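You operate a simulated robot arm through the tools that you are given. There is no shell and no other tool. Be economical: measure what you need, move in short steps, check, and stop when the job is done.

You run a simulated robot arm. Do the job below in one go: nothing can be reset, and whatever is moved stays where it is left.

## Task
Switch the yellow pedal on. Take the C white bottle from the top of the blue bench and put it on the second shelf from the bottom of the teal rack. Switch the switch of the low cooler off. Turn the height knob to 4. Fetch the round bottle from the second shelf from the bottom of the teal rack and stand it on the red tray. Put the 60 mm blue block from the third shelf from the bottom of the orange rack on the bottom shelf of the teal rack and the 70 mm blue block on the ledge under the air board. Take the amber tall bottle from the second shelf from the bottom of the blue rack and put it on the low shelf of the tool board. Open the door of the white bench. Any order will do. Set down upright: white bottle, round bottle, blue block, amber tall bottle.

The check looks at the end state, three seconds after you hand in, the way a careful person would. Anything else that was tipped, shoved, dropped, spilled or broken makes it a failure.

## Robot
A 7-joint arm with a two-finger parallel gripper on a trunk, on a base that drives. Base frame: it is fixed to the floor where the robot stands at the start and does not move with it; the origin is under the middle of the robot, x ahead of it, y to its left, z up. Units: mm, degrees, N and s.
Its first joint turns from -166.0 to 166.0 degrees. Places, roughly: amber tall bottle [-12750, -1250, 750]; blue block [-13500, -1250, 1250]; bottom shelf of the teal rack [-14300, 900, 300]; door of the white bench [-3900, -900, 500]; height knob [-12800, 2200, 1300]; ledge under the air board (72x15 cm) [-9520, 660, 960]; low shelf of the tool board (148x15 cm) [-9140, 660, 420]; red tray [-14500, 1250, 750]; round bottle [-14500, 1500, 750]; second shelf of the teal rack [-14300, 900, 800]; switch of the low cooler [-12700, 2000, 500]; white bottle [-11500, -1000, 750]; yellow pedal [500, 100, 200]. Payload 3.43 kg.
The TCP is the grasp point between the finger pads, 30 mm short of the fingertips. In the tool frame z runs along the fingers and y along their closing line. The gripper opens to 94 mm. The fingers are 28 mm wide and 10 mm thick; the gripper's body (50 by 96 mm) begins 55 mm behind the TCP.
Orientation is that of the tool frame in the base frame, as [roll, pitch, yaw] about the fixed x, y, z axes, in that order (R = Rz(yaw) Ry(pitch) Rx(roll)). With the fingers straight down and closing along the base's y, the tool's x points along the base's -x, its y along +y and its z along -z.

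## Interface
- The arm moves only by the tool nudge_tool. Its argument "rows" is a list of rows, each a list of 3 entries, a list of its own where there are three numbers: the shift along the tool's x, y, z in units of 400 mm (1.0 is 400 mm), then the turn, a rotation vector about the tool's x, y, z in units of 90 degrees (1.0 is 90 degrees), then the finger opening in mm, from 0 to 94. In form: [[[tx, ty, tz], [ax, ay, az], jaw], ...]. A call has 1 to 12 rows; each row is the pose to reach, as a shift and turn from the pose commanded when the call began, along the tool's axes at that moment. A call with a number of a shift or a turn outside -1 to 1 is refused whole. A row lasts 0.2 s, in which the tool goes at most 50 mm and 8.6 degrees; a call with a longer step from one row to the next is refused whole, and so is a gripper value outside its range. A pose out of reach is approached as far as the arm can. The call stops where the force on the tool passes 40 N (or 10 N more than at its start, if that is more) or the arm is blocked; 0.2 s more then pass. Each finger travels about 45 mm/s and halts on what it meets, pressing with about 22 N; the grip force reading is that of the motor and also rises with nothing between the fingers. The clock runs only during rows and for 0.2 s after the last one: add rows that repeat a pose to give the fingers time. The reply holds the time, the measured pose of the TCP, the force on the tool along the base axes, the opening and the grip force, in the units named above and with some noise, with the torque about the TCP (base axes, N m) and any sound that the robot's microphone picked up, and new pictures: "pictures" is both (left out), scene, wrist or none.
- Cameras (640 x 400 px; columns grow to the right, rows downward): "scene" is now at [484.3, 230.9, 1001]; the picture's right is [0.65, -0.76, 0.00], its down [-0.71, -0.60, -0.36] and it looks along [0.28, 0.23, -0.93] (base axes); focal length 248 px, centre (320, 200). "wrist" rides on the gripper at [76, 14, -103] in the tool frame; the picture's right is [-0.18, 0.98, 0.00], its down [-0.75, -0.14, -0.64] and it looks along [-0.63, -0.12, 0.77] (tool axes); focal length 243 px, centre (320, 200). There is no depth. A picture from a camera that has moved, and an enlarged one, comes with that camera's place and axes in the base frame and with its lens.
- move_column(by): slides the trunk up (or, below 0, down) by that many mm; the arm and the scene camera ride with it, the base frame stays. It gives what a move gives, with no picture.
- base_move(legs): drives the robot by 1 to 6 legs, each [ahead, left, turn to the left] in mm, mm and degrees, along the robot's own axes; the way and the turn of a leg run together, so that a leg with both is an arc; at most 1500 mm and 180 degrees a leg. The arm and the cameras ride along, it lands a little off, and it stops where it bumps. It gives what a move gives, and a new picture of the scene camera.
- turn_head(pan, tilt): turns the head with the scene camera to pan (to the left, within 103 degrees either way) and tilt (down, from -29 to 69), counted from straight ahead of the robot. It gives what a move gives, and a new picture of the scene camera.
- close_up(camera, box): a new picture of the part [left, top, right, bottom] of that camera's present view, enlarged. It takes no simulated time.
- finish_job(): hands the job in; it is judged then, once.

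Work in short steps. Places have to be worked out from the pictures, the camera data and where the tool is seen: move nearer, look again, correct. Check each grasp and each placing, and mend what went wrong. You have 207 turns and 260 pictures in all, those below and enlarged ones among them. Open the gripper and draw the arm clear of the work before you hand the job in, unless the task says otherwise; then end with one line.

The tools are called after ">>>" as a command line: name --argument value ..., lists and objects as JSON in quotes. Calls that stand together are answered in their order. nudge_tool: Moves the arm, as the interface text tells. Its arguments: {"type":"object","properties":{"rows":{"type":"array","items":{"type":"array"}},"pictures":{"type":"string","enum":["both","scene","wrist","none"]}},"required":["rows"]} The other tools are called the same way: move_column (by) slides the trunk up or down; base_move (legs) drives the base; turn_head (pan, tilt) turns the head that bears the scene camera; close_up (camera, box) takes an enlarged picture of a part of a camera's view; finish_job () hands the job in.

At the start:

```text
clock: 0.0
ee_pos: [393.6, 246.9, 321.2]
ee_rot: [-180.0, -0.1, 180.0]
force: [-1.0, 0.0, 0.0]
torque: [0.02, 0.0, 0.04]
width: 94.0
grip_force: 0.1
trunk travel left (down, up): [-100.0, 510.0]
robot x, y, heading: [-1.0, 0.4, -0.0]
head pan, tilt: [40.2, 68.8]
```

scene: 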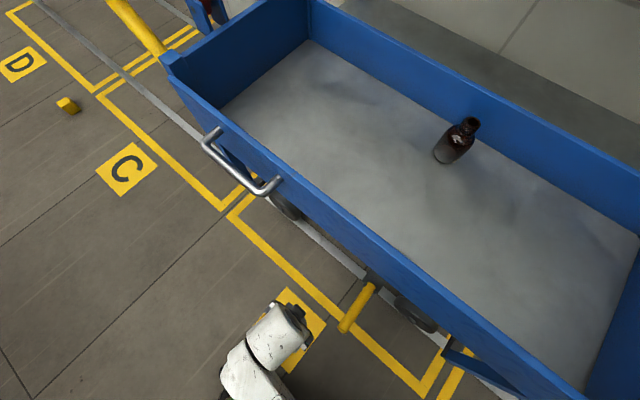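
wrist: 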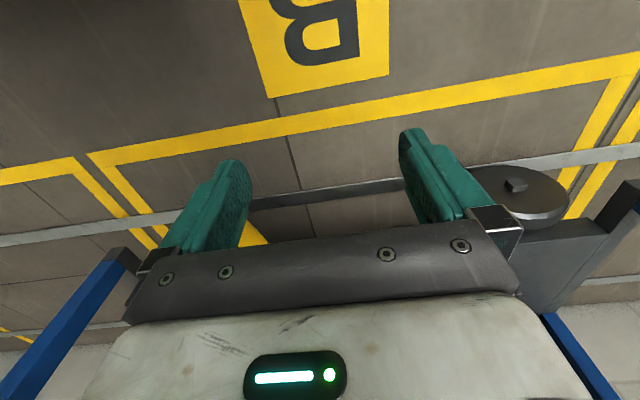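

I'll look at the pedal first with the enlarged views; the yellow bar at about (357,308) in the scene view appears to be at about [534,125,200].

>>> close_up --camera "scene" --box '[270, 240, 470, 365]'

>>> turn_head --pan 0 --tilt 60

```text
3.20 times, centred on (370, 302) of scene
camera zoom: at [484.3, 230.9, 1001.0], right [0.65, -0.76, 0.0], down [-0.71, -0.6, -0.36], along [0.28, 0.23, -0.93], focal length 795 px, centre (160, -128)
```

zoom: 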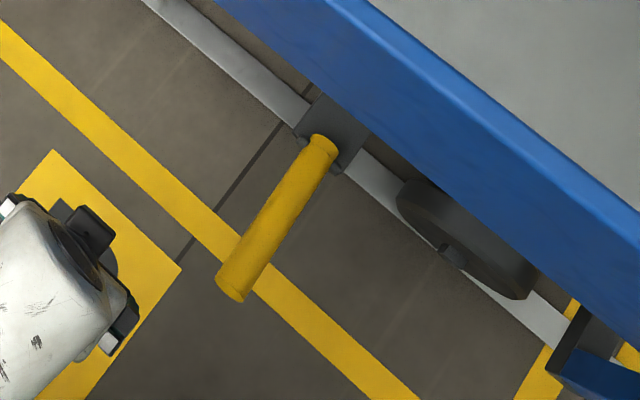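

```text
clock: 1.1
ee_pos: [392.4, 247.6, 321.9]
ee_rot: [-180.0, 0.0, 179.9]
force: [0.0, 0.1, -0.6]
torque: [-0.03, -0.01, 0.03]
width: 94.1
grip_force: 0.0
trunk travel left (down, up): [-100.0, 510.0]
robot x, y, heading: [-2.1, 1.5, 0.0]
head pan, tilt: [0.0, 60.0]
camera scene: at [508.2, 194.8, 1010.4], right [0.0, -1.0, 0.0], down [-0.87, 0.0, -0.5], along [0.5, 0.0, -0.87], focal length 248 px, centre (320, 200)
```

scene: 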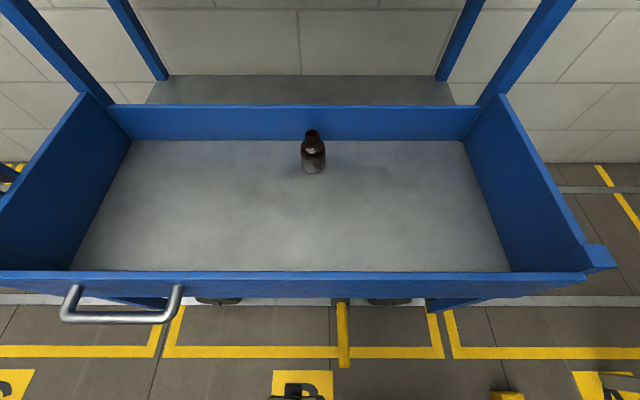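

The pedal is a lever rising from about [626,125,129] to its free end near [463,139,330]. I'll close the fingers and go above the free end before pressing down.

>>> nudge_tool --rows '[[[0, 0, -0.11], [0, 0, 0], 60], [[0, 0, -0.21], [0, 0, 0], 40], [[-0.05, -0.1, -0.21], [0, 0, 0], 20], [[-0.12, -0.18, -0.21], [0, 0, 0], 0], [[-0.2, -0.26, -0.21], [0, 0, 0], 0], [[-0.2, -0.27, -0.21], [0, 0, 0], 0]]'

```text
clock: 2.5
ee_pos: [473.2, 140.4, 404.5]
ee_rot: [-180.0, -0.1, -180.0]
force: [0.3, -1.1, 0.7]
torque: [-0.04, -0.01, -0.01]
width: 0.1
grip_force: 22.0
trunk travel left (down, up): [-100.0, 510.0]
robot x, y, heading: [0.6, -1.3, 0.2]
head pan, tilt: [0.0, 60.0]
camera scene: at [508.2, 194.8, 1010.4], right [0.0, -1.0, 0.0], down [-0.87, 0.0, -0.5], along [0.5, 0.0, -0.87], focal length 248 px, centre (320, 200)
camera wrist: at [396.8, 154.0, 507.6], right [0.18, 0.98, 0.0], down [0.75, -0.14, 0.64], along [0.63, -0.12, -0.77], focal length 243 px, centre (320, 200)
```

scene: 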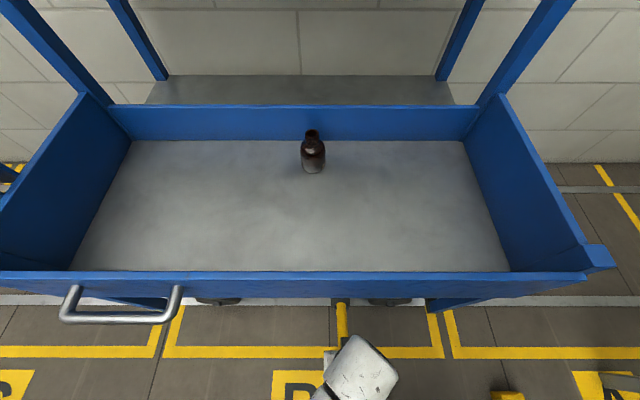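
wrist: 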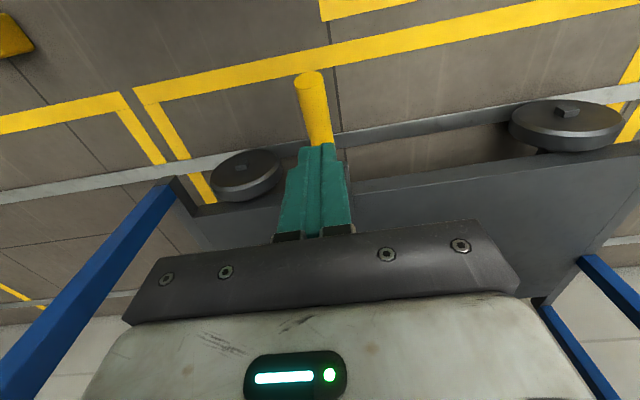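

Cross-checking views, the lever end is about [458,130,230]. I'll press down at y=130 slowly.

>>> nudge_tool --rows '[[[0, -0.025, 0.1], [0, 0, 0], 0], [[0, -0.025, 0.2], [0, 0, 0], 0], [[0, -0.025, 0.25], [0, 0, 0], 0], [[0, -0.025, 0.3], [0, 0, 0], 0], [[0, -0.025, 0.34], [0, 0, 0], 0], [[0, -0.025, 0.38], [0, 0, 0], 0], [[0, -0.025, 0.42], [0, 0, 0], 0], [[0, -0.025, 0.46], [0, 0, 0], 0], [[0, -0.025, 0.5], [0, 0, 0], 0]]'

```text
clock: 4.5
ee_pos: [474.7, 129.3, 209.2]
ee_rot: [-179.9, 0.1, 180.0]
force: [-10.1, -3.0, 28.9]
torque: [0.06, -0.07, -0.29]
width: 0.1
grip_force: 21.9
trunk travel left (down, up): [-100.0, 510.0]
robot x, y, heading: [1.2, 2.5, 0.0]
head pan, tilt: [0.0, 60.0]
stopped in row 9: the force on the tool passed its limit at 51 N (the readings are from after the stop); the commanded pose is now the measured one
camera scene: at [507.7, 194.5, 1011.2], right [0.0, -1.0, 0.0], down [-0.87, 0.0, -0.5], along [0.5, 0.0, -0.87], focal length 248 px, centre (320, 200)
camera wrist: at [397.8, 142.3, 312.8], right [0.18, 0.98, 0.0], down [0.75, -0.14, 0.64], along [0.63, -0.12, -0.76], focal length 243 px, centre (320, 200)
```

scene: 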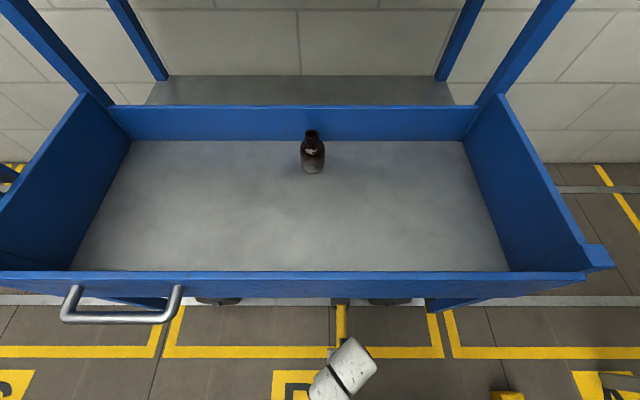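
wrist: 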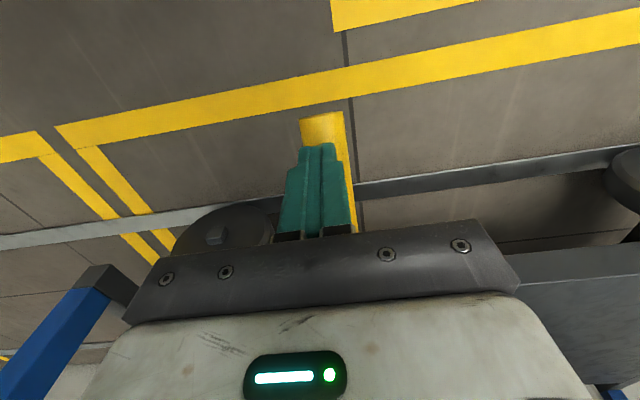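

Contact at tip height ~179 mm, no click heard yet. I'll press further to see if it gives.

>>> nudge_tool --rows '[[[0, 0, 0.02], [0, 0, 0], 0], [[0, 0, 0.04], [0, 0, 0], 0], [[0, 0, 0.06], [0, 0, 0], 0], [[0, 0, 0.08], [0, 0, 0], 0]]'

```text
clock: 4.8
ee_pos: [473.5, 128.2, 209.2]
ee_rot: [-179.8, 0.2, -180.0]
force: [-11.1, -3.3, 30.9]
torque: [0.03, -0.11, -0.36]
width: 0.0
grip_force: 22.0
trunk travel left (down, up): [-100.0, 510.0]
robot x, y, heading: [2.7, 4.0, 0.1]
head pan, tilt: [0.0, 60.0]
stopped in row 1: the force on the tool passed its limit at 53 N (the readings are from after the stop); the commanded pose is now the measured one
camera scene: at [507.4, 194.3, 1010.9], right [0.0, -1.0, 0.0], down [-0.87, 0.0, -0.5], along [0.5, 0.0, -0.87], focal length 248 px, centre (320, 200)
camera wrist: at [397.7, 142.5, 312.6], right [0.18, 0.98, 0.0], down [0.75, -0.14, 0.65], along [0.63, -0.12, -0.76], focal length 243 px, centre (320, 200)
```

scene: 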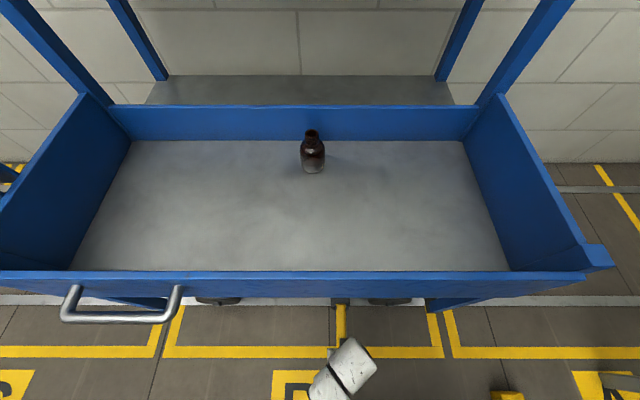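
wrist: 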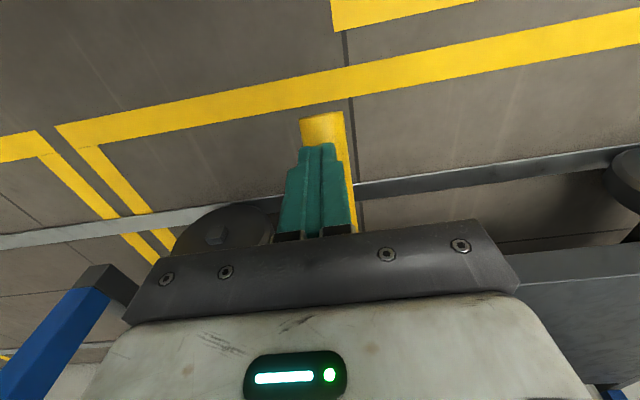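

It seems to be at a hard stop. I'll lift off and see where the lever stays.

>>> nudge_tool --rows '[[[0, 0, -0.1], [0, 0, 0], 0], [[0, 0, -0.2], [0, 0, 0], 0], [[0, 0.02, -0.3], [0, 0, 0], 0], [[0.0, 0.024, -0.4], [0, 0, 0], 0], [[0.0, 0.024, -0.485], [0, 0, 0], 0]]'

>>> turn_head --pan 40.2 --tilt 68.8

>>> close_up --camera "scene" --box '[270, 240, 470, 365]'

```text
clock: 6.0
ee_pos: [472.9, 137.5, 403.6]
ee_rot: [-179.8, 0.1, 180.0]
force: [0.6, 0.0, 0.7]
torque: [0.0, 0.01, -0.01]
width: 0.1
grip_force: 21.7
trunk travel left (down, up): [-100.0, 510.0]
robot x, y, heading: [1.3, 1.1, 0.2]
head pan, tilt: [0.0, 60.0]
camera scene: at [508.1, 194.6, 1010.3], right [0.0, -1.0, 0.0], down [-0.87, 0.0, -0.5], along [0.5, 0.0, -0.87], focal length 248 px, centre (320, 200)
camera wrist: at [397.1, 150.9, 506.0], right [0.18, 0.98, 0.0], down [0.75, -0.14, 0.64], along [0.63, -0.12, -0.77], focal length 243 px, centre (320, 200)
```

scene: 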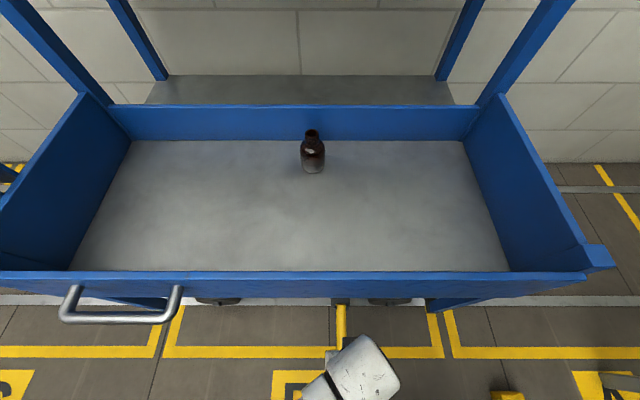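
wrist: 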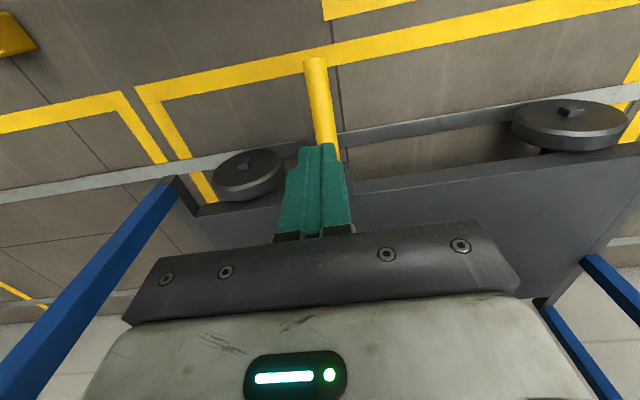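

```text
clock: 7.1
ee_pos: [473.5, 137.7, 402.9]
ee_rot: [-179.9, 0.1, -179.9]
force: [-0.3, 0.6, -0.8]
torque: [0.02, -0.02, -0.03]
width: 0.0
grip_force: 21.8
trunk travel left (down, up): [-100.0, 510.0]
robot x, y, heading: [-2.5, -1.1, 0.1]
head pan, tilt: [40.2, 68.8]
camera scene: at [484.2, 230.6, 1001.0], right [0.64, -0.76, 0.0], down [-0.71, -0.6, -0.36], along [0.28, 0.23, -0.93], focal length 248 px, centre (320, 200)
```

scene: 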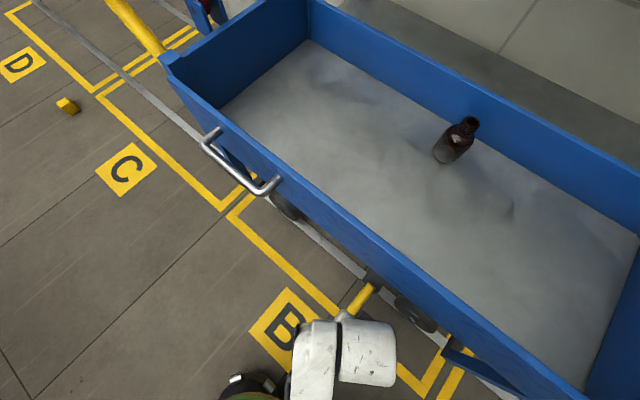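

```text
3.20 times, centred on (370, 302) of scene
camera zoom: at [484.2, 230.6, 1001.0], right [0.64, -0.76, 0.0], down [-0.71, -0.6, -0.36], along [0.28, 0.23, -0.93], focal length 795 px, centre (160, -128)
```

zoom: 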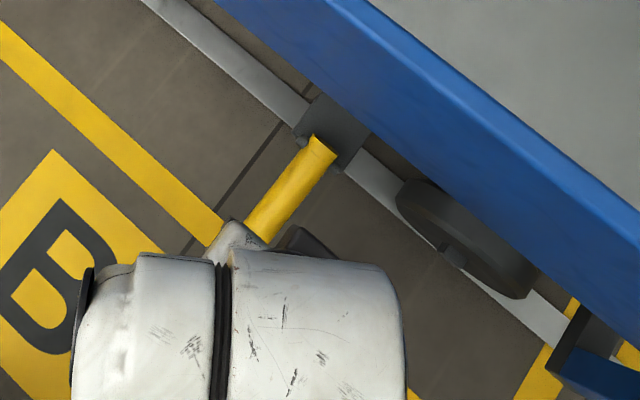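

The lever stayed in its lower position, so the pedal is on. Now I'll tuck the arm back and look around before driving.

>>> nudge_tool --rows '[[[0.1, 0, 0], [0, 0, 0], 0], [[0.2, 0.1, -0.05], [0, 0, 0], 0], [[0.25, 0.2, -0.1], [0, 0, 0], 0]]' --pictures "none"

>>> turn_head --pan 100 --tilt 20

>>> turn_head --pan -100 --tilt 20

```text
refused: row 2 steps farther than a row can; nothing moved
```

```text
clock: 8.4
ee_pos: [472.4, 137.2, 403.2]
ee_rot: [-179.9, 0.1, -180.0]
force: [-0.8, -0.2, 1.0]
torque: [-0.03, -0.02, -0.01]
width: 0.0
grip_force: 22.2
trunk travel left (down, up): [-100.0, 510.0]
robot x, y, heading: [-0.4, 0.8, 0.3]
head pan, tilt: [100.0, 20.0]
camera scene: at [425.4, 286.3, 1068.5], right [0.98, 0.17, 0.0], down [0.06, -0.34, -0.94], along [-0.16, 0.93, -0.34], focal length 248 px, centre (320, 200)
```

scene: 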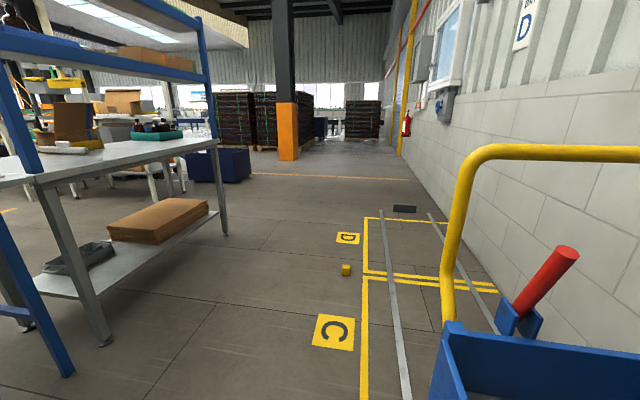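

```text
clock: 11.3
ee_pos: [473.6, 137.7, 403.1]
ee_rot: [-179.9, 0.1, 179.9]
force: [-0.4, 0.3, 0.5]
torque: [0.0, 0.01, 0.01]
width: 0.0
grip_force: 22.0
trunk travel left (down, up): [-100.0, 510.0]
robot x, y, heading: [-2.6, 0.9, 0.3]
head pan, tilt: [-100.0, 20.0]
camera scene: at [425.3, 102.9, 1068.6], right [-0.98, 0.17, 0.0], down [0.06, 0.34, -0.94], along [-0.16, -0.93, -0.34], focal length 248 px, centre (320, 200)
```

scene: 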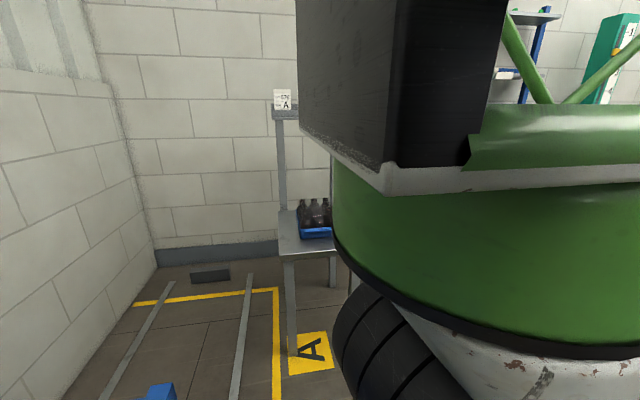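

I'll return the arm to its starting tuck pose, then back up a little and turn to see the lane behind.

>>> nudge_tool --rows '[[[0.1, 0, 0], [0, 0, 0], 20], [[0.18, 0.07, 0.02], [0, 0, 0], 40], [[0.2, 0.17, 0.05], [0, 0, 0], 60], [[0.2, 0.27, 0.1], [0, 0, 0], 90], [[0.2, 0.27, 0.2], [0, 0, 0], 90]]' --pictures "none"

>>> turn_head --pan 103 --tilt 20

>>> base_move --legs '[[-120, 0, 0], [0, 0, 60]]'

```text
clock: 12.5
ee_pos: [393.6, 247.2, 321.0]
ee_rot: [-179.9, 0.2, -180.0]
force: [-0.9, -0.6, -0.7]
torque: [-0.01, -0.02, -0.01]
width: 90.0
grip_force: 0.1
trunk travel left (down, up): [-100.0, 510.0]
robot x, y, heading: [-3.9, 1.0, -0.1]
head pan, tilt: [-100.0, 20.0]
```

```text
clock: 15.4
ee_pos: [393.9, 245.9, 322.1]
ee_rot: [-179.9, 0.0, -180.0]
force: [-0.4, -0.6, -0.5]
torque: [0.05, 0.0, -0.02]
width: 90.0
grip_force: 0.1
trunk travel left (down, up): [-100.0, 510.0]
robot x, y, heading: [0.7, 1.8, 0.1]
head pan, tilt: [103.0, 20.0]
camera scene: at [420.5, 285.4, 1068.5], right [0.97, 0.22, 0.0], down [0.08, -0.33, -0.94], along [-0.21, 0.92, -0.34], focal length 248 px, centre (320, 200)
```

scene: 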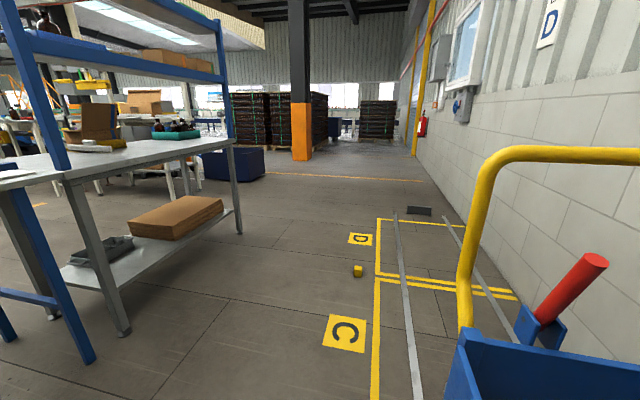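

```text
clock: 19.4
ee_pos: [-139.2, 464.1, 321.3]
ee_rot: [-179.9, 0.1, -119.6]
force: [-1.0, -0.9, -0.4]
torque: [0.03, 0.0, 0.01]
width: 90.2
grip_force: 0.0
trunk travel left (down, up): [-100.0, 510.0]
robot x, y, heading: [-118.8, -3.7, 60.5]
head pan, tilt: [103.0, 20.0]
camera scene: at [-160.7, 507.0, 1068.5], right [0.29, 0.96, 0.0], down [0.33, -0.1, -0.94], along [-0.9, 0.27, -0.34], focal length 248 px, centre (320, 200)
```

scene: 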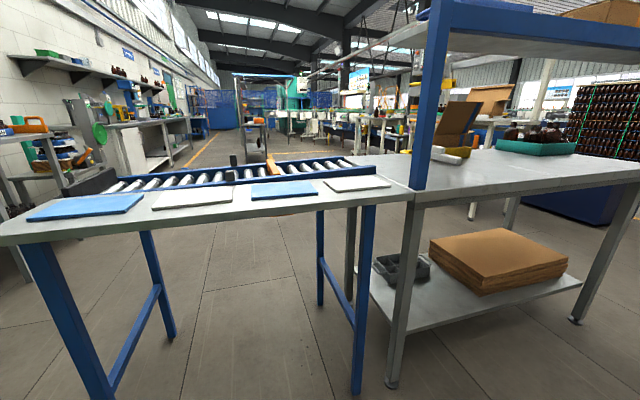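

A bench with a roller conveyor lies behind at about x −900; the way out seems to be to the −y side. I'll turn further and look that way.

>>> base_move --legs '[[0, 0, 100]]'

>>> turn_head --pan 30 --tilt 25

```text
clock: 24.0
ee_pos: [-568.9, -115.7, 321.8]
ee_rot: [-179.8, 0.1, -17.5]
force: [0.4, -0.4, -0.4]
torque: [0.01, -0.01, 0.03]
width: 90.3
grip_force: 0.2
trunk travel left (down, up): [-100.0, 510.0]
robot x, y, heading: [-123.1, -1.4, 162.4]
head pan, tilt: [103.0, 20.0]
camera scene: at [-608.3, -144.8, 1068.5], right [-1.0, 0.08, 0.0], down [0.03, 0.34, -0.94], along [-0.08, -0.94, -0.34], focal length 248 px, centre (320, 200)
```

scene: 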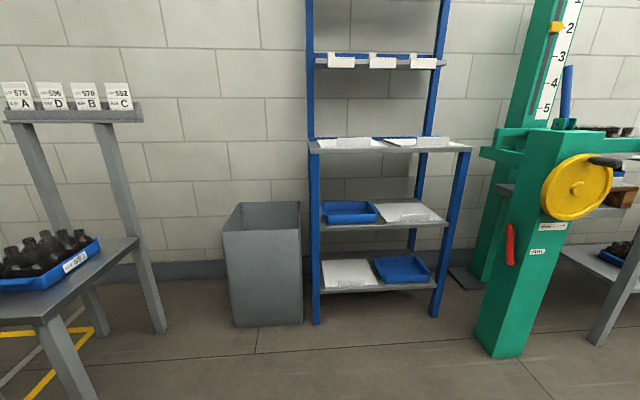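

```text
clock: 25.5
ee_pos: [-568.9, -114.0, 322.2]
ee_rot: [-179.9, 0.1, -17.7]
force: [0.4, 0.4, 0.4]
torque: [-0.03, 0.02, 0.02]
width: 90.0
grip_force: 0.1
trunk travel left (down, up): [-100.0, 510.0]
robot x, y, heading: [-116.0, 2.4, 162.4]
head pan, tilt: [30.0, 25.0]
camera scene: at [-690.7, -71.7, 1060.5], right [-0.21, 0.98, 0.0], down [0.41, 0.09, -0.91], along [-0.89, -0.19, -0.42], focal length 248 px, centre (320, 200)
```

scene: 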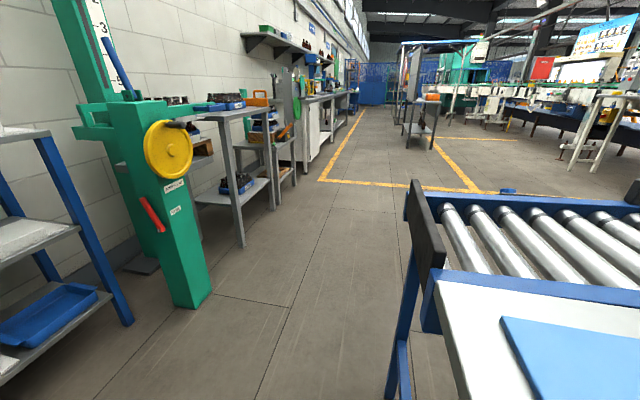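

There's a free lane along −x between the green machine (y≈−900) and the conveyor (y≈0). I'll shift to y≈−430, face −x, and advance.

>>> base_move --legs '[[-130, 410, 0], [0, 0, 17.6], [900, 0, 0]]'

>>> turn_head --pan 0 --tilt 20

```text
clock: 33.5
ee_pos: [-1436.0, -664.0, 321.5]
ee_rot: [-179.9, 0.1, -0.5]
force: [0.4, -0.2, 0.1]
torque: [0.0, 0.0, -0.01]
width: 90.1
grip_force: 0.1
trunk travel left (down, up): [-100.0, 510.0]
robot x, y, heading: [-1041.0, -417.7, 179.7]
head pan, tilt: [30.0, 25.0]
camera scene: at [-1565.6, -657.6, 1060.5], right [-0.49, 0.87, 0.0], down [0.37, 0.21, -0.91], along [-0.79, -0.45, -0.42], focal length 248 px, centre (320, 200)
```

scene: 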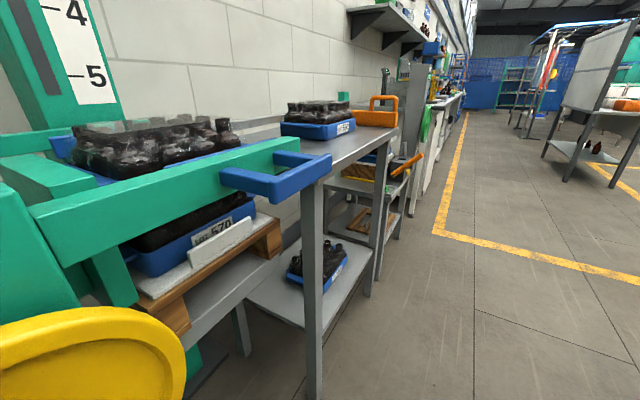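

```text
clock: 34.5
ee_pos: [-1436.5, -664.6, 320.4]
ee_rot: [-179.9, 0.1, -0.5]
force: [-0.7, -0.7, 0.6]
torque: [0.0, -0.02, -0.01]
width: 90.1
grip_force: 0.1
trunk travel left (down, up): [-100.0, 510.0]
robot x, y, heading: [-1040.9, -421.8, 179.2]
head pan, tilt: [0.0, 20.0]
camera scene: at [-1578.4, -611.5, 1068.5], right [0.01, 1.0, 0.0], down [0.34, 0.0, -0.94], along [-0.94, 0.01, -0.34], focal length 248 px, centre (320, 200)
```

scene: 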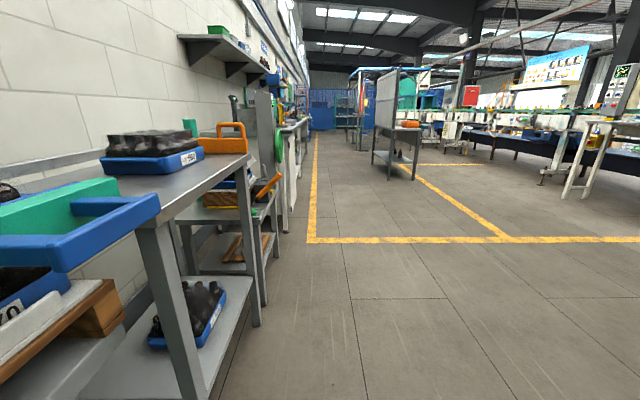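

The aisle ahead is open. I'll drive forward and drift right to see the white bench door.

>>> base_move --legs '[[1200, 0, 0], [500, -250, 0]]'

>>> turn_head --pan 35 --tilt 25

```text
clock: 43.2
ee_pos: [-3093.5, -438.2, 320.6]
ee_rot: [-179.8, 0.1, 1.1]
force: [-0.4, 0.5, 0.1]
torque: [0.01, -0.02, -0.03]
width: 90.1
grip_force: 0.0
trunk travel left (down, up): [-100.0, 510.0]
robot x, y, heading: [-2710.1, -187.8, -178.8]
head pan, tilt: [0.0, 20.0]
camera scene: at [-3237.9, -389.6, 1068.5], right [-0.02, 1.0, 0.0], down [0.34, 0.01, -0.94], along [-0.94, -0.02, -0.34], focal length 248 px, centre (320, 200)
```

scene: 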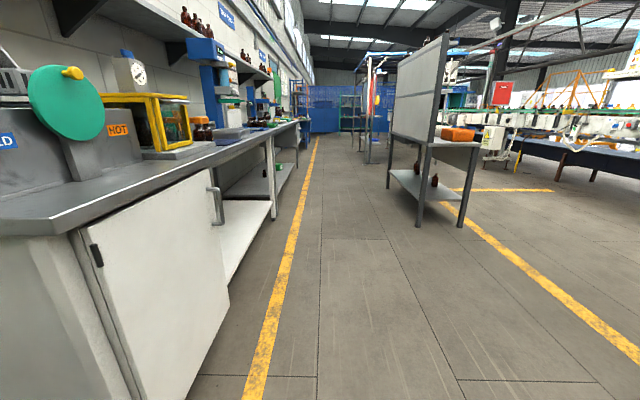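

```text
clock: 44.2
ee_pos: [-3095.0, -436.8, 320.9]
ee_rot: [-179.8, 0.1, 0.9]
force: [-0.1, 0.2, 0.5]
torque: [0.01, 0.04, 0.0]
width: 90.0
grip_force: 0.0
trunk travel left (down, up): [-100.0, 510.0]
robot x, y, heading: [-2703.3, -183.9, -179.0]
head pan, tilt: [35.0, 25.0]
camera scene: at [-3219.3, -442.1, 1060.5], right [-0.59, 0.81, 0.0], down [0.34, 0.25, -0.91], along [-0.73, -0.53, -0.42], focal length 248 px, centre (320, 200)
```

scene: 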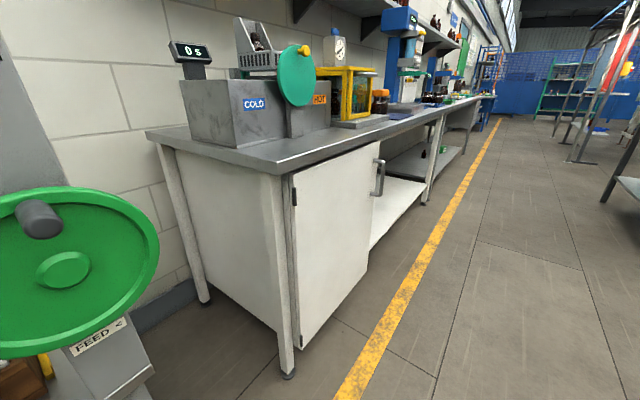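

The door of the white bench faces +y at y≈−900, with hinge near x≈−3660 and the handle at about [−4280,−860,670]. Let me look at my own body once to learn its footprint.

>>> turn_head --pan -103 --tilt 60

```text
clock: 46.4
ee_pos: [-3094.8, -437.9, 321.9]
ee_rot: [-179.9, 0.1, 1.1]
force: [-0.1, 0.2, 0.7]
torque: [-0.02, 0.04, -0.01]
width: 90.0
grip_force: 0.0
trunk travel left (down, up): [-100.0, 510.0]
robot x, y, heading: [-2704.9, -180.8, -179.2]
head pan, tilt: [-103.0, 60.0]
camera scene: at [-3130.9, -322.8, 1010.4], right [0.98, -0.21, 0.0], down [-0.18, -0.85, -0.5], along [0.1, 0.49, -0.87], focal length 248 px, centre (320, 200)
```

scene: 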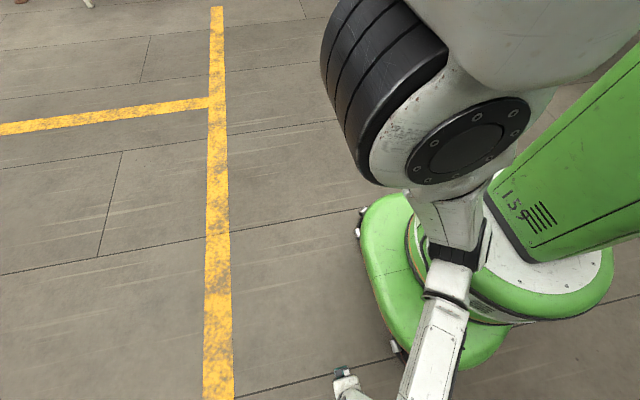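

The base is compact (~320 mm radius). I'll drive to about [−4480,−190] and face the bench.

>>> base_move --legs '[[900, 0, 0], [870, 0, 0], [0, 0, 89]]'

>>> turn_head --pan 25 --tilt 55

```text
clock: 59.1
ee_pos: [-4213.8, -616.7, 321.0]
ee_rot: [-180.0, 0.1, 90.8]
force: [0.1, 0.4, -0.4]
torque: [0.04, -0.02, 0.0]
width: 90.1
grip_force: 0.1
trunk travel left (down, up): [-100.0, 510.0]
robot x, y, heading: [-4463.3, -228.0, -89.5]
head pan, tilt: [-103.0, 60.0]
camera scene: at [-4329.9, -652.3, 1010.4], right [0.21, 0.98, 0.0], down [0.85, -0.18, -0.5], along [-0.49, 0.11, -0.87], focal length 248 px, centre (320, 200)
```

scene: 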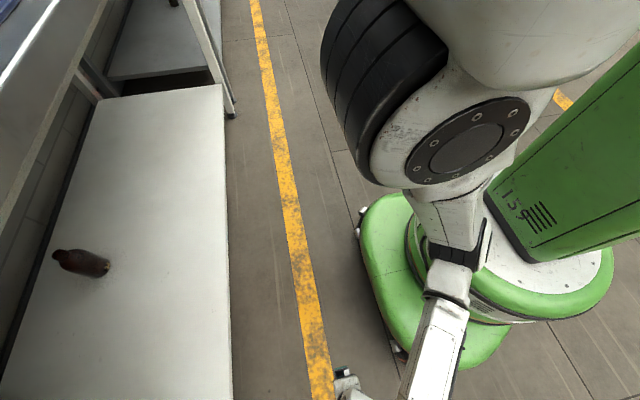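

```text
clock: 61.1
ee_pos: [-4214.1, -616.0, 322.1]
ee_rot: [-179.9, 0.2, 90.8]
force: [-0.4, 0.1, -1.2]
torque: [-0.02, 0.01, 0.03]
width: 90.1
grip_force: 0.1
trunk travel left (down, up): [-100.0, 510.0]
robot x, y, heading: [-4464.4, -229.8, -89.4]
head pan, tilt: [25.0, 55.0]
camera scene: at [-4233.5, -731.5, 1016.5], right [-0.9, -0.43, 0.0], down [-0.36, 0.74, -0.57], along [0.25, -0.52, -0.82], focal length 248 px, centre (320, 200)
```

scene: 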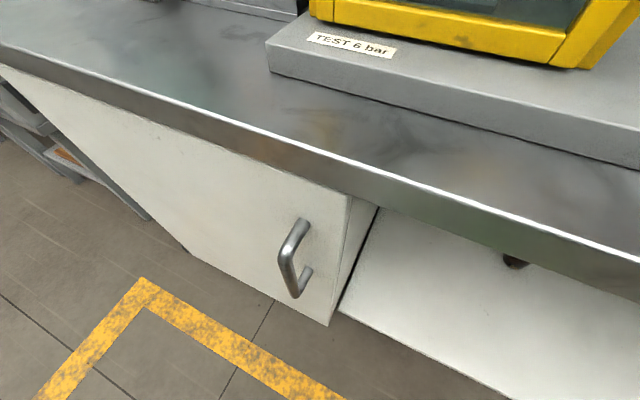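

The handle bar is at about [−4150,−815,690] and the hinge at x≈−3650. I'll rotate the tool horizontal (pointing −y) and rise to a pre-grasp point at y≈−700.

>>> nudge_tool --rows '[[[-0.02, 0.015, -0.09], [0, -0.09, 0], 90], [[-0.04, 0.03, -0.18], [0, -0.18, 0], 90], [[-0.06, 0.045, -0.27], [0, -0.27, 0], 90], [[-0.08, 0.06, -0.36], [0, -0.36, 0], 90], [[-0.1, 0.075, -0.45], [0, -0.45, 0], 90], [[-0.12, 0.09, -0.54], [0, -0.54, 0], 90], [[-0.14, 0.105, -0.63], [0, -0.63, 0], 90], [[-0.16, 0.12, -0.72], [0, -0.72, 0], 90], [[-0.18, 0.135, -0.8], [0, -0.81, 0], 90], [[-0.2, 0.15, -0.87], [0, -0.9, 0], 90], [[-0.21, 0.16, -0.92], [0, -0.99, 0], 90], [[-0.21, 0.16, -0.92], [0, -1, 0], 90]]'

```text
clock: 63.8
ee_pos: [-4146.5, -698.8, 689.2]
ee_rot: [-32.3, 89.6, -121.4]
force: [-0.2, 0.1, 0.7]
torque: [0.02, 0.01, 0.01]
width: 90.1
grip_force: 0.0
trunk travel left (down, up): [-100.0, 510.0]
robot x, y, heading: [-4466.5, -223.9, -89.5]
head pan, tilt: [25.0, 55.0]
camera scene: at [-4233.5, -731.5, 1016.5], right [-0.9, -0.43, 0.0], down [-0.36, 0.74, -0.57], along [0.25, -0.52, -0.82], focal length 248 px, centre (320, 200)
camera wrist: at [-4134.1, -596.7, 612.9], right [0.98, 0.01, 0.18], down [-0.15, 0.64, 0.75], along [-0.11, -0.77, 0.63], focal length 243 px, centre (320, 200)
```

scene: 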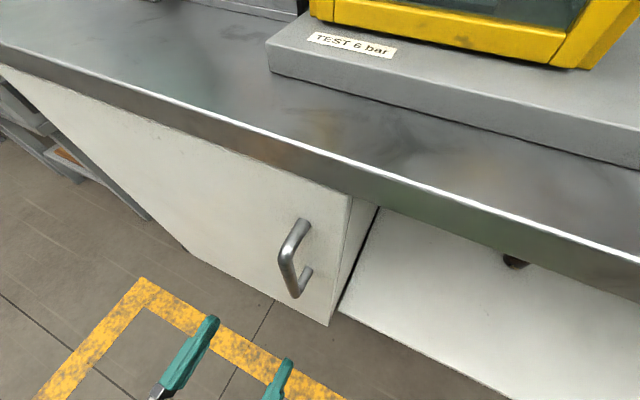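
wrist: 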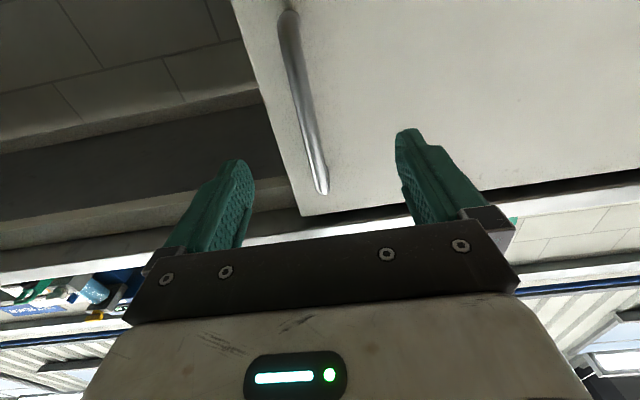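

The bar is at x≈−4160, y≈−805, spanning z 630–770. I'll shift 13 mm in −x, advance ~100 mm and close.

>>> nudge_tool --rows '[[[0, -0.033, 0.06], [0, 0, 0], 90], [[0, -0.033, 0.12], [0, 0, 0], 90], [[0, -0.033, 0.18], [0, 0, 0], 90], [[0, -0.033, 0.25], [0, 0, 0], 90], [[0, -0.033, 0.25], [0, 0, 0], 50], [[0, -0.033, 0.25], [0, 0, 0], 30], [[0, -0.033, 0.25], [0, 0, 0], 0], [[0, -0.033, 0.25], [0, 0, 0], 0], [[0, -0.033, 0.25], [0, 0, 0], 0]]'

```text
clock: 65.8
ee_pos: [-4156.8, -798.3, 685.4]
ee_rot: [-46.0, 89.9, -135.2]
force: [11.0, 1.2, 0.3]
torque: [-0.06, -0.21, 0.04]
width: 19.4
grip_force: 30.4
trunk travel left (down, up): [-100.0, 510.0]
robot x, y, heading: [-4464.9, -227.6, -89.5]
head pan, tilt: [25.0, 55.0]
camera scene: at [-4232.8, -731.4, 1016.4], right [-0.9, -0.43, 0.0], down [-0.36, 0.74, -0.57], along [0.25, -0.52, -0.82], focal length 248 px, centre (320, 200)
camera wrist: at [-4145.0, -696.8, 610.6], right [0.98, 0.02, 0.18], down [-0.15, 0.64, 0.75], along [-0.1, -0.77, 0.63], focal length 243 px, centre (320, 200)
```

scene: 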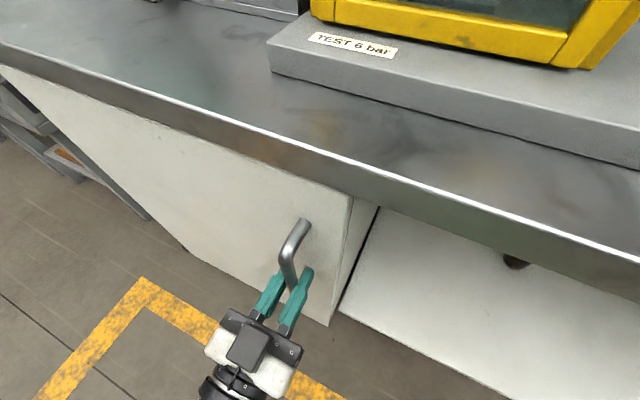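
wrist: 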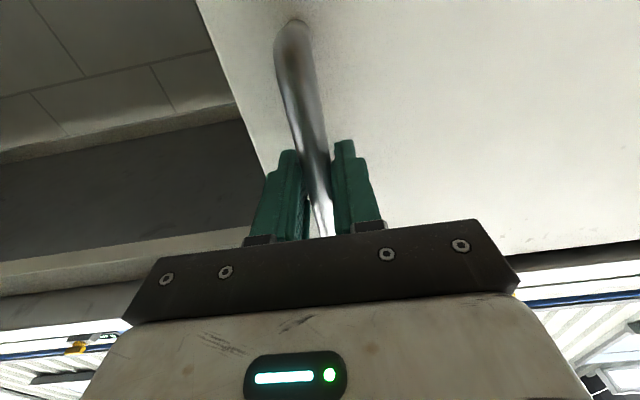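

Gripped (19 mm). Now I'll pull along the arc about hinge ≈[−3650,−865] for 25°, turning the tool partly.

>>> nudge_tool --rows '[[[0, 0.01, -0.055], [0.03, 0, 0], 0], [[0, 0.019, -0.11], [0.06, 0, 0], 0], [[0, 0.048, -0.217], [0.11, 0, 0], 0], [[0, 0.085, -0.322], [0.17, 0, 0], 0], [[0, 0.132, -0.425], [0.22, 0, 0], 0], [[0, 0.188, -0.52], [0.28, 0, 0], 0]]'

```text
clock: 66.9
ee_pos: [-4139.0, -717.2, 695.8]
ee_rot: [5.4, 83.6, -107.1]
force: [-0.4, 0.8, -4.0]
torque: [1.03, 1.07, -0.02]
width: 16.0
grip_force: 44.9
trunk travel left (down, up): [-100.0, 510.0]
robot x, y, heading: [-4465.0, -231.6, -89.4]
head pan, tilt: [25.0, 55.0]
stopped in row 5: the force on the tool passed its limit at 59 N (the readings are from after the stop); the commanded pose is now the measured one
camera scene: at [-4233.1, -731.6, 1016.7], right [-0.9, -0.43, 0.0], down [-0.36, 0.74, -0.57], along [0.25, -0.52, -0.82], focal length 248 px, centre (320, 200)
camera wrist: at [-4090.0, -637.4, 608.8], right [0.91, -0.36, 0.19], down [0.14, 0.72, 0.67], along [-0.38, -0.59, 0.71], focal length 243 px, centre (320, 200)
```

scene: 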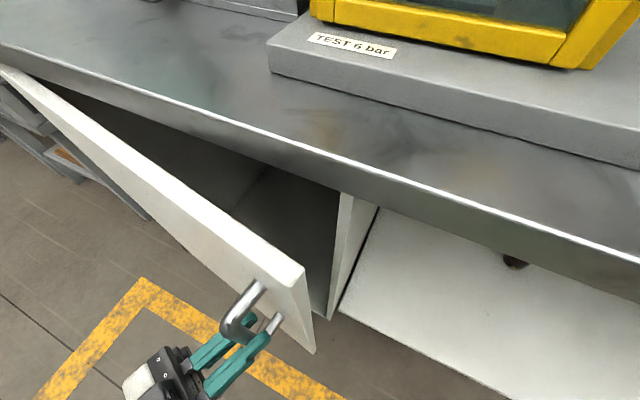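
wrist: 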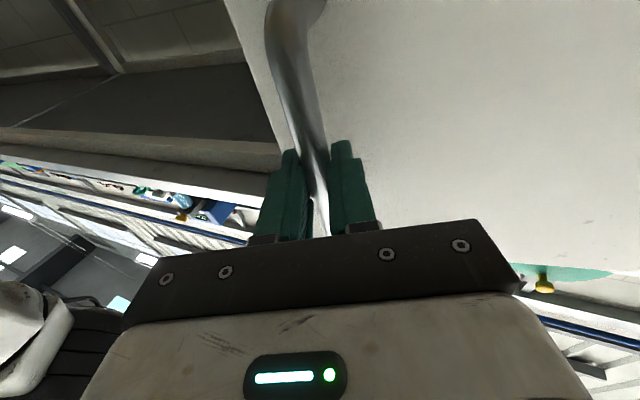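

The door opened ~10°. I'll release, back off and then push it from behind its edge.

>>> nudge_tool --rows '[[[0, 0, 0], [0, 0, 0], 40], [[0, 0, 0], [0, 0, 0], 70], [[0, 0, 0], [0, 0, 0], 90], [[0, 0, -0.1], [0, 0, 0], 90], [[0, 0, -0.2], [0, 0, 0], 90], [[0, 0, -0.3], [0, 0, 0], 60]]' --pictures "scene"

```text
clock: 68.3
ee_pos: [-4093.2, -607.3, 684.5]
ee_rot: [8.5, 83.3, -104.1]
force: [0.0, 2.0, -0.1]
torque: [-0.01, -0.03, 0.1]
width: 59.6
grip_force: 0.1
trunk travel left (down, up): [-100.0, 510.0]
robot x, y, heading: [-4463.5, -226.7, -89.4]
head pan, tilt: [25.0, 55.0]
camera scene: at [-4233.3, -730.6, 1016.9], right [-0.9, -0.43, 0.0], down [-0.36, 0.74, -0.57], along [0.25, -0.52, -0.82], focal length 248 px, centre (320, 200)
```

scene: 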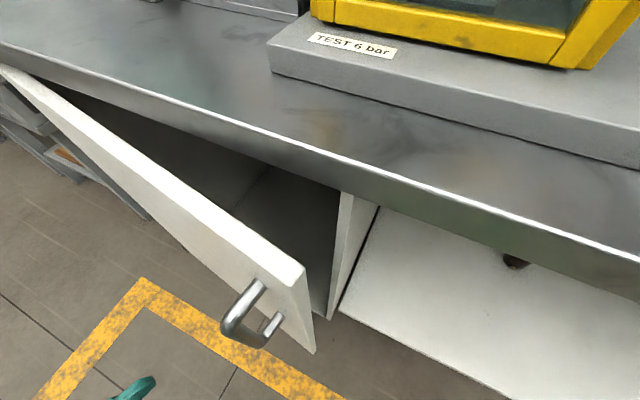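

The door stays ajar with its free edge near [−4195,−775]. I'll close the fingers, swing to a −60° pointing direction and come beside the edge at [−4270,−720].

>>> nudge_tool --rows '[[[0, -0.07, 0.02], [-0.08, 0.01, 0], 30], [[0, -0.13, 0.05], [-0.16, 0.02, 0], 0], [[0, -0.2, 0.07], [-0.24, 0.03, 0], 0], [[0, -0.27, 0.1], [-0.32, 0.04, 0], 0], [[0, -0.34, 0.12], [-0.4, 0.05, 0], 0], [[0, -0.4, 0.15], [-0.48, 0.06, 0], 0], [[0, -0.46, 0.17], [-0.56, 0.07, 0], 0], [[0, -0.41, 0.25], [-0.58, 0.07, 0], 0], [[0, -0.36, 0.33], [-0.58, 0.07, 0], 0], [[0, -0.3, 0.42], [-0.58, 0.07, 0], 0]]'

```text
clock: 70.5
ee_pos: [-4268.2, -716.2, 699.2]
ee_rot: [-111.3, 88.0, -171.7]
force: [-0.4, -0.1, -0.4]
torque: [-0.01, 0.02, 0.01]
width: 0.1
grip_force: 21.8
trunk travel left (down, up): [-100.0, 510.0]
robot x, y, heading: [-4465.9, -225.4, -89.4]
head pan, tilt: [25.0, 55.0]
camera scene: at [-4233.2, -731.5, 1016.5], right [-0.9, -0.43, 0.0], down [-0.36, 0.74, -0.57], along [0.25, -0.52, -0.82], focal length 248 px, centre (320, 200)
camera wrist: at [-4308.7, -620.6, 624.9], right [0.86, 0.49, 0.15], down [-0.41, 0.49, 0.77], along [0.3, -0.72, 0.62], focal length 243 px, centre (320, 200)
```

scene: 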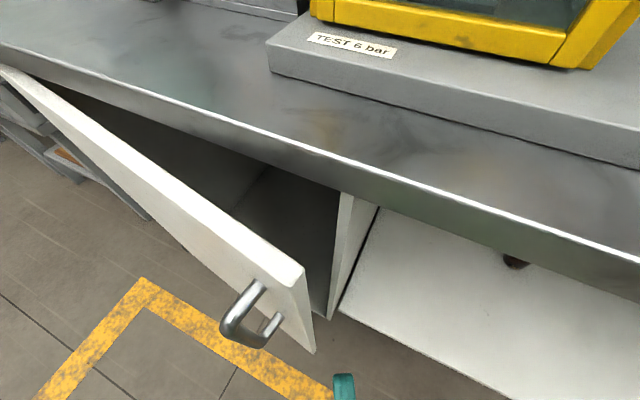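
wrist: 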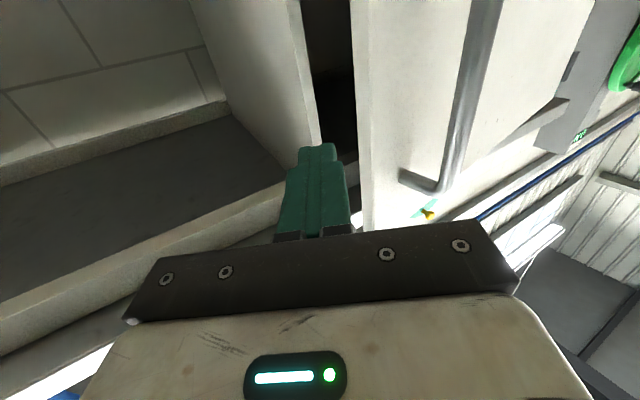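

The closed fingers line up with the gap between cabinet side and door edge. I'll insert 80 mm and then sweep to push the door.

>>> nudge_tool --rows '[[[0, 0.025, 0.08], [0, 0, 0], 0], [[0, 0.03, 0.14], [0, 0, 0], 0], [[0, 0.03, 0.2], [0, 0, 0], 0]]'

```text
clock: 71.3
ee_pos: [-4217.0, -778.8, 699.5]
ee_rot: [-111.1, 87.8, -171.5]
force: [0.7, 0.1, -0.1]
torque: [0.02, -0.02, 0.01]
width: 0.1
grip_force: 22.2
trunk travel left (down, up): [-100.0, 510.0]
robot x, y, heading: [-4462.5, -224.9, -89.5]
head pan, tilt: [25.0, 55.0]
camera scene: at [-4233.3, -731.5, 1016.5], right [-0.9, -0.43, 0.0], down [-0.36, 0.74, -0.57], along [0.25, -0.52, -0.82], focal length 248 px, centre (320, 200)
camera wrist: at [-4258.4, -683.7, 623.9], right [0.86, 0.49, 0.15], down [-0.41, 0.49, 0.77], along [0.3, -0.72, 0.62], focal length 243 px, centre (320, 200)
```

scene: 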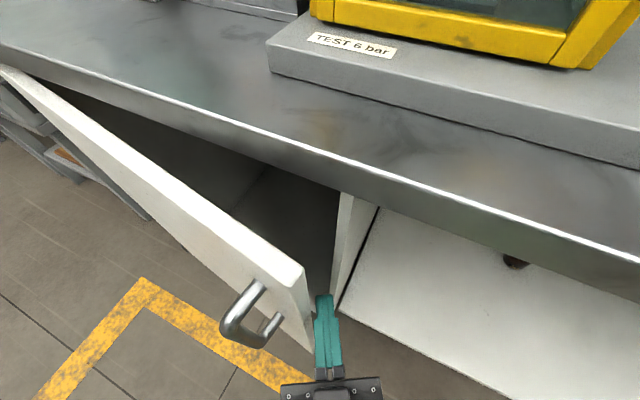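
wrist: 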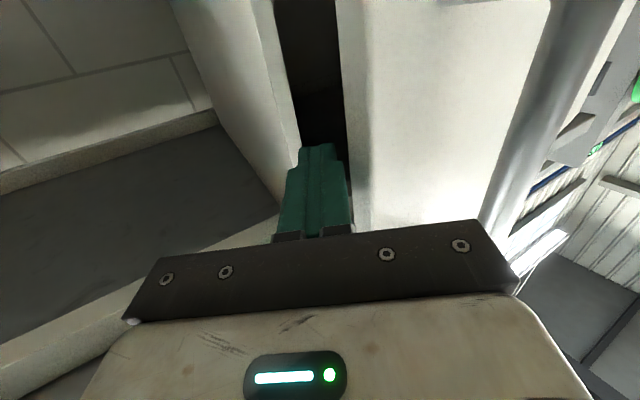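

The finger is beside the edge; I'll hook the edge and drag it along its arc to about 40°.

>>> nudge_tool --rows '[[[0, 0.003, 0.045], [0, 0, 0], 0], [[0, 0.056, -0.002], [0, 0, 0], 0], [[0, 0.111, -0.052], [0, 0, 0], 0], [[0, 0.2, -0.132], [0, 0, 0], 0], [[0, 0.293, -0.203], [0, 0, 0], 0], [[0, 0.397, -0.27], [0, 0, 0], 0], [[0, 0.503, -0.326], [0, 0, 0], 0], [[0, 0.612, -0.372], [0, 0, 0], 0]]'

```text
clock: 73.1
ee_pos: [-4079.3, -528.7, 689.5]
ee_rot: [-111.8, 87.9, -172.2]
force: [0.2, -0.1, 0.2]
torque: [0.02, 0.02, 0.0]
width: 0.0
grip_force: 21.8
trunk travel left (down, up): [-100.0, 510.0]
robot x, y, heading: [-4466.0, -229.6, -89.3]
head pan, tilt: [25.0, 55.0]
camera scene: at [-4233.1, -732.1, 1016.3], right [-0.9, -0.43, 0.0], down [-0.36, 0.74, -0.57], along [0.25, -0.52, -0.82], focal length 248 px, centre (320, 200)
camera wrist: at [-4121.0, -432.7, 614.5], right [0.86, 0.48, 0.15], down [-0.41, 0.49, 0.77], along [0.3, -0.72, 0.62], focal length 243 px, centre (320, 200)
```

scene: 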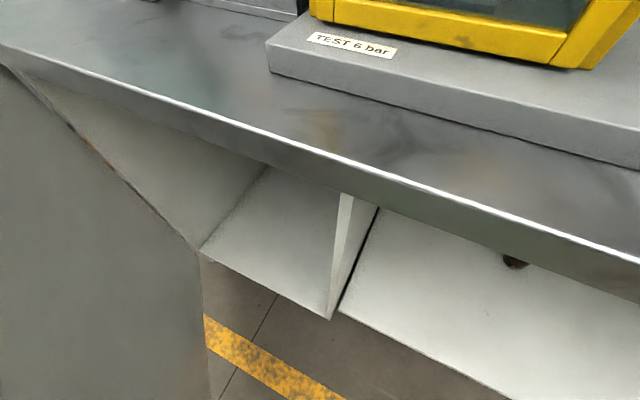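
wrist: 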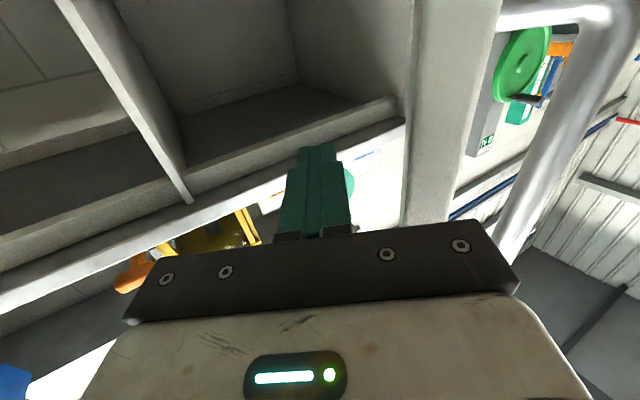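

The door is near 45°. Now I'll turn the tool to point more toward +x and push the inner face further open.

>>> nudge_tool --rows '[[[0, -0.01, 0.02], [-0.09, 0, 0], 0], [[0, -0.025, 0.043], [-0.18, 0, 0], 0], [[0, -0.025, 0.043], [-0.27, 0, 0], 0], [[0, -0.025, 0.043], [-0.36, 0, 0], 0], [[0, -0.025, 0.043], [-0.45, 0, 0], 0], [[0, -0.025, 0.043], [-0.54, 0, 0], 0], [[0, 0.065, 0.0375], [-0.555, 0, 0], 0], [[0, 0.174, -0.001], [-0.555, 0, 0], 0], [[0, 0.283, -0.0155], [-0.555, 0, 0], 0], [[0, 0.388, -0.0215], [-0.555, 0, 0], 0], [[0, 0.489, -0.021], [-0.555, 0, 0], 0], [[0, 0.6, -0.014], [-0.555, 0, 0], 0]]'

```text
clock: 75.7
ee_pos: [-3876.5, -403.3, 684.1]
ee_rot: [-162.4, 88.0, -173.0]
force: [-0.6, -0.6, 0.1]
torque: [-0.01, -0.03, -0.01]
width: 0.1
grip_force: 21.9
trunk travel left (down, up): [-100.0, 510.0]
robot x, y, heading: [-4467.8, -225.6, -89.2]
head pan, tilt: [25.0, 55.0]
camera scene: at [-4233.3, -731.6, 1016.4], right [-0.9, -0.43, 0.0], down [-0.36, 0.74, -0.57], along [0.25, -0.52, -0.82], focal length 248 px, centre (320, 200)
camera wrist: at [-3977.3, -371.5, 611.3], right [0.19, 0.97, 0.17], down [-0.63, -0.02, 0.78], along [0.75, -0.25, 0.61], focal length 243 px, centre (320, 200)
```

scene: 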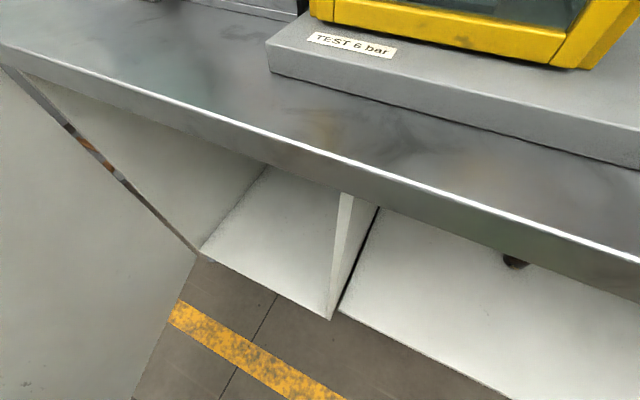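
wrist: 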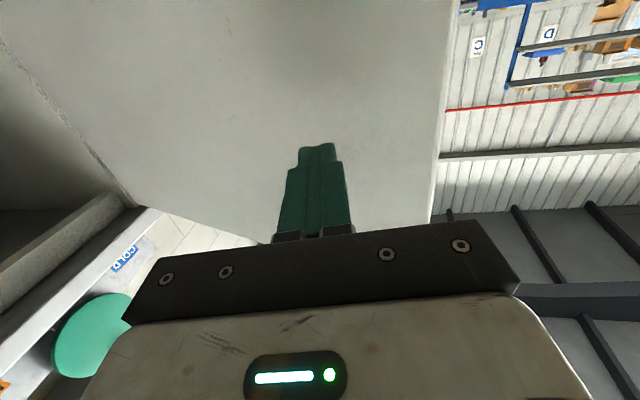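

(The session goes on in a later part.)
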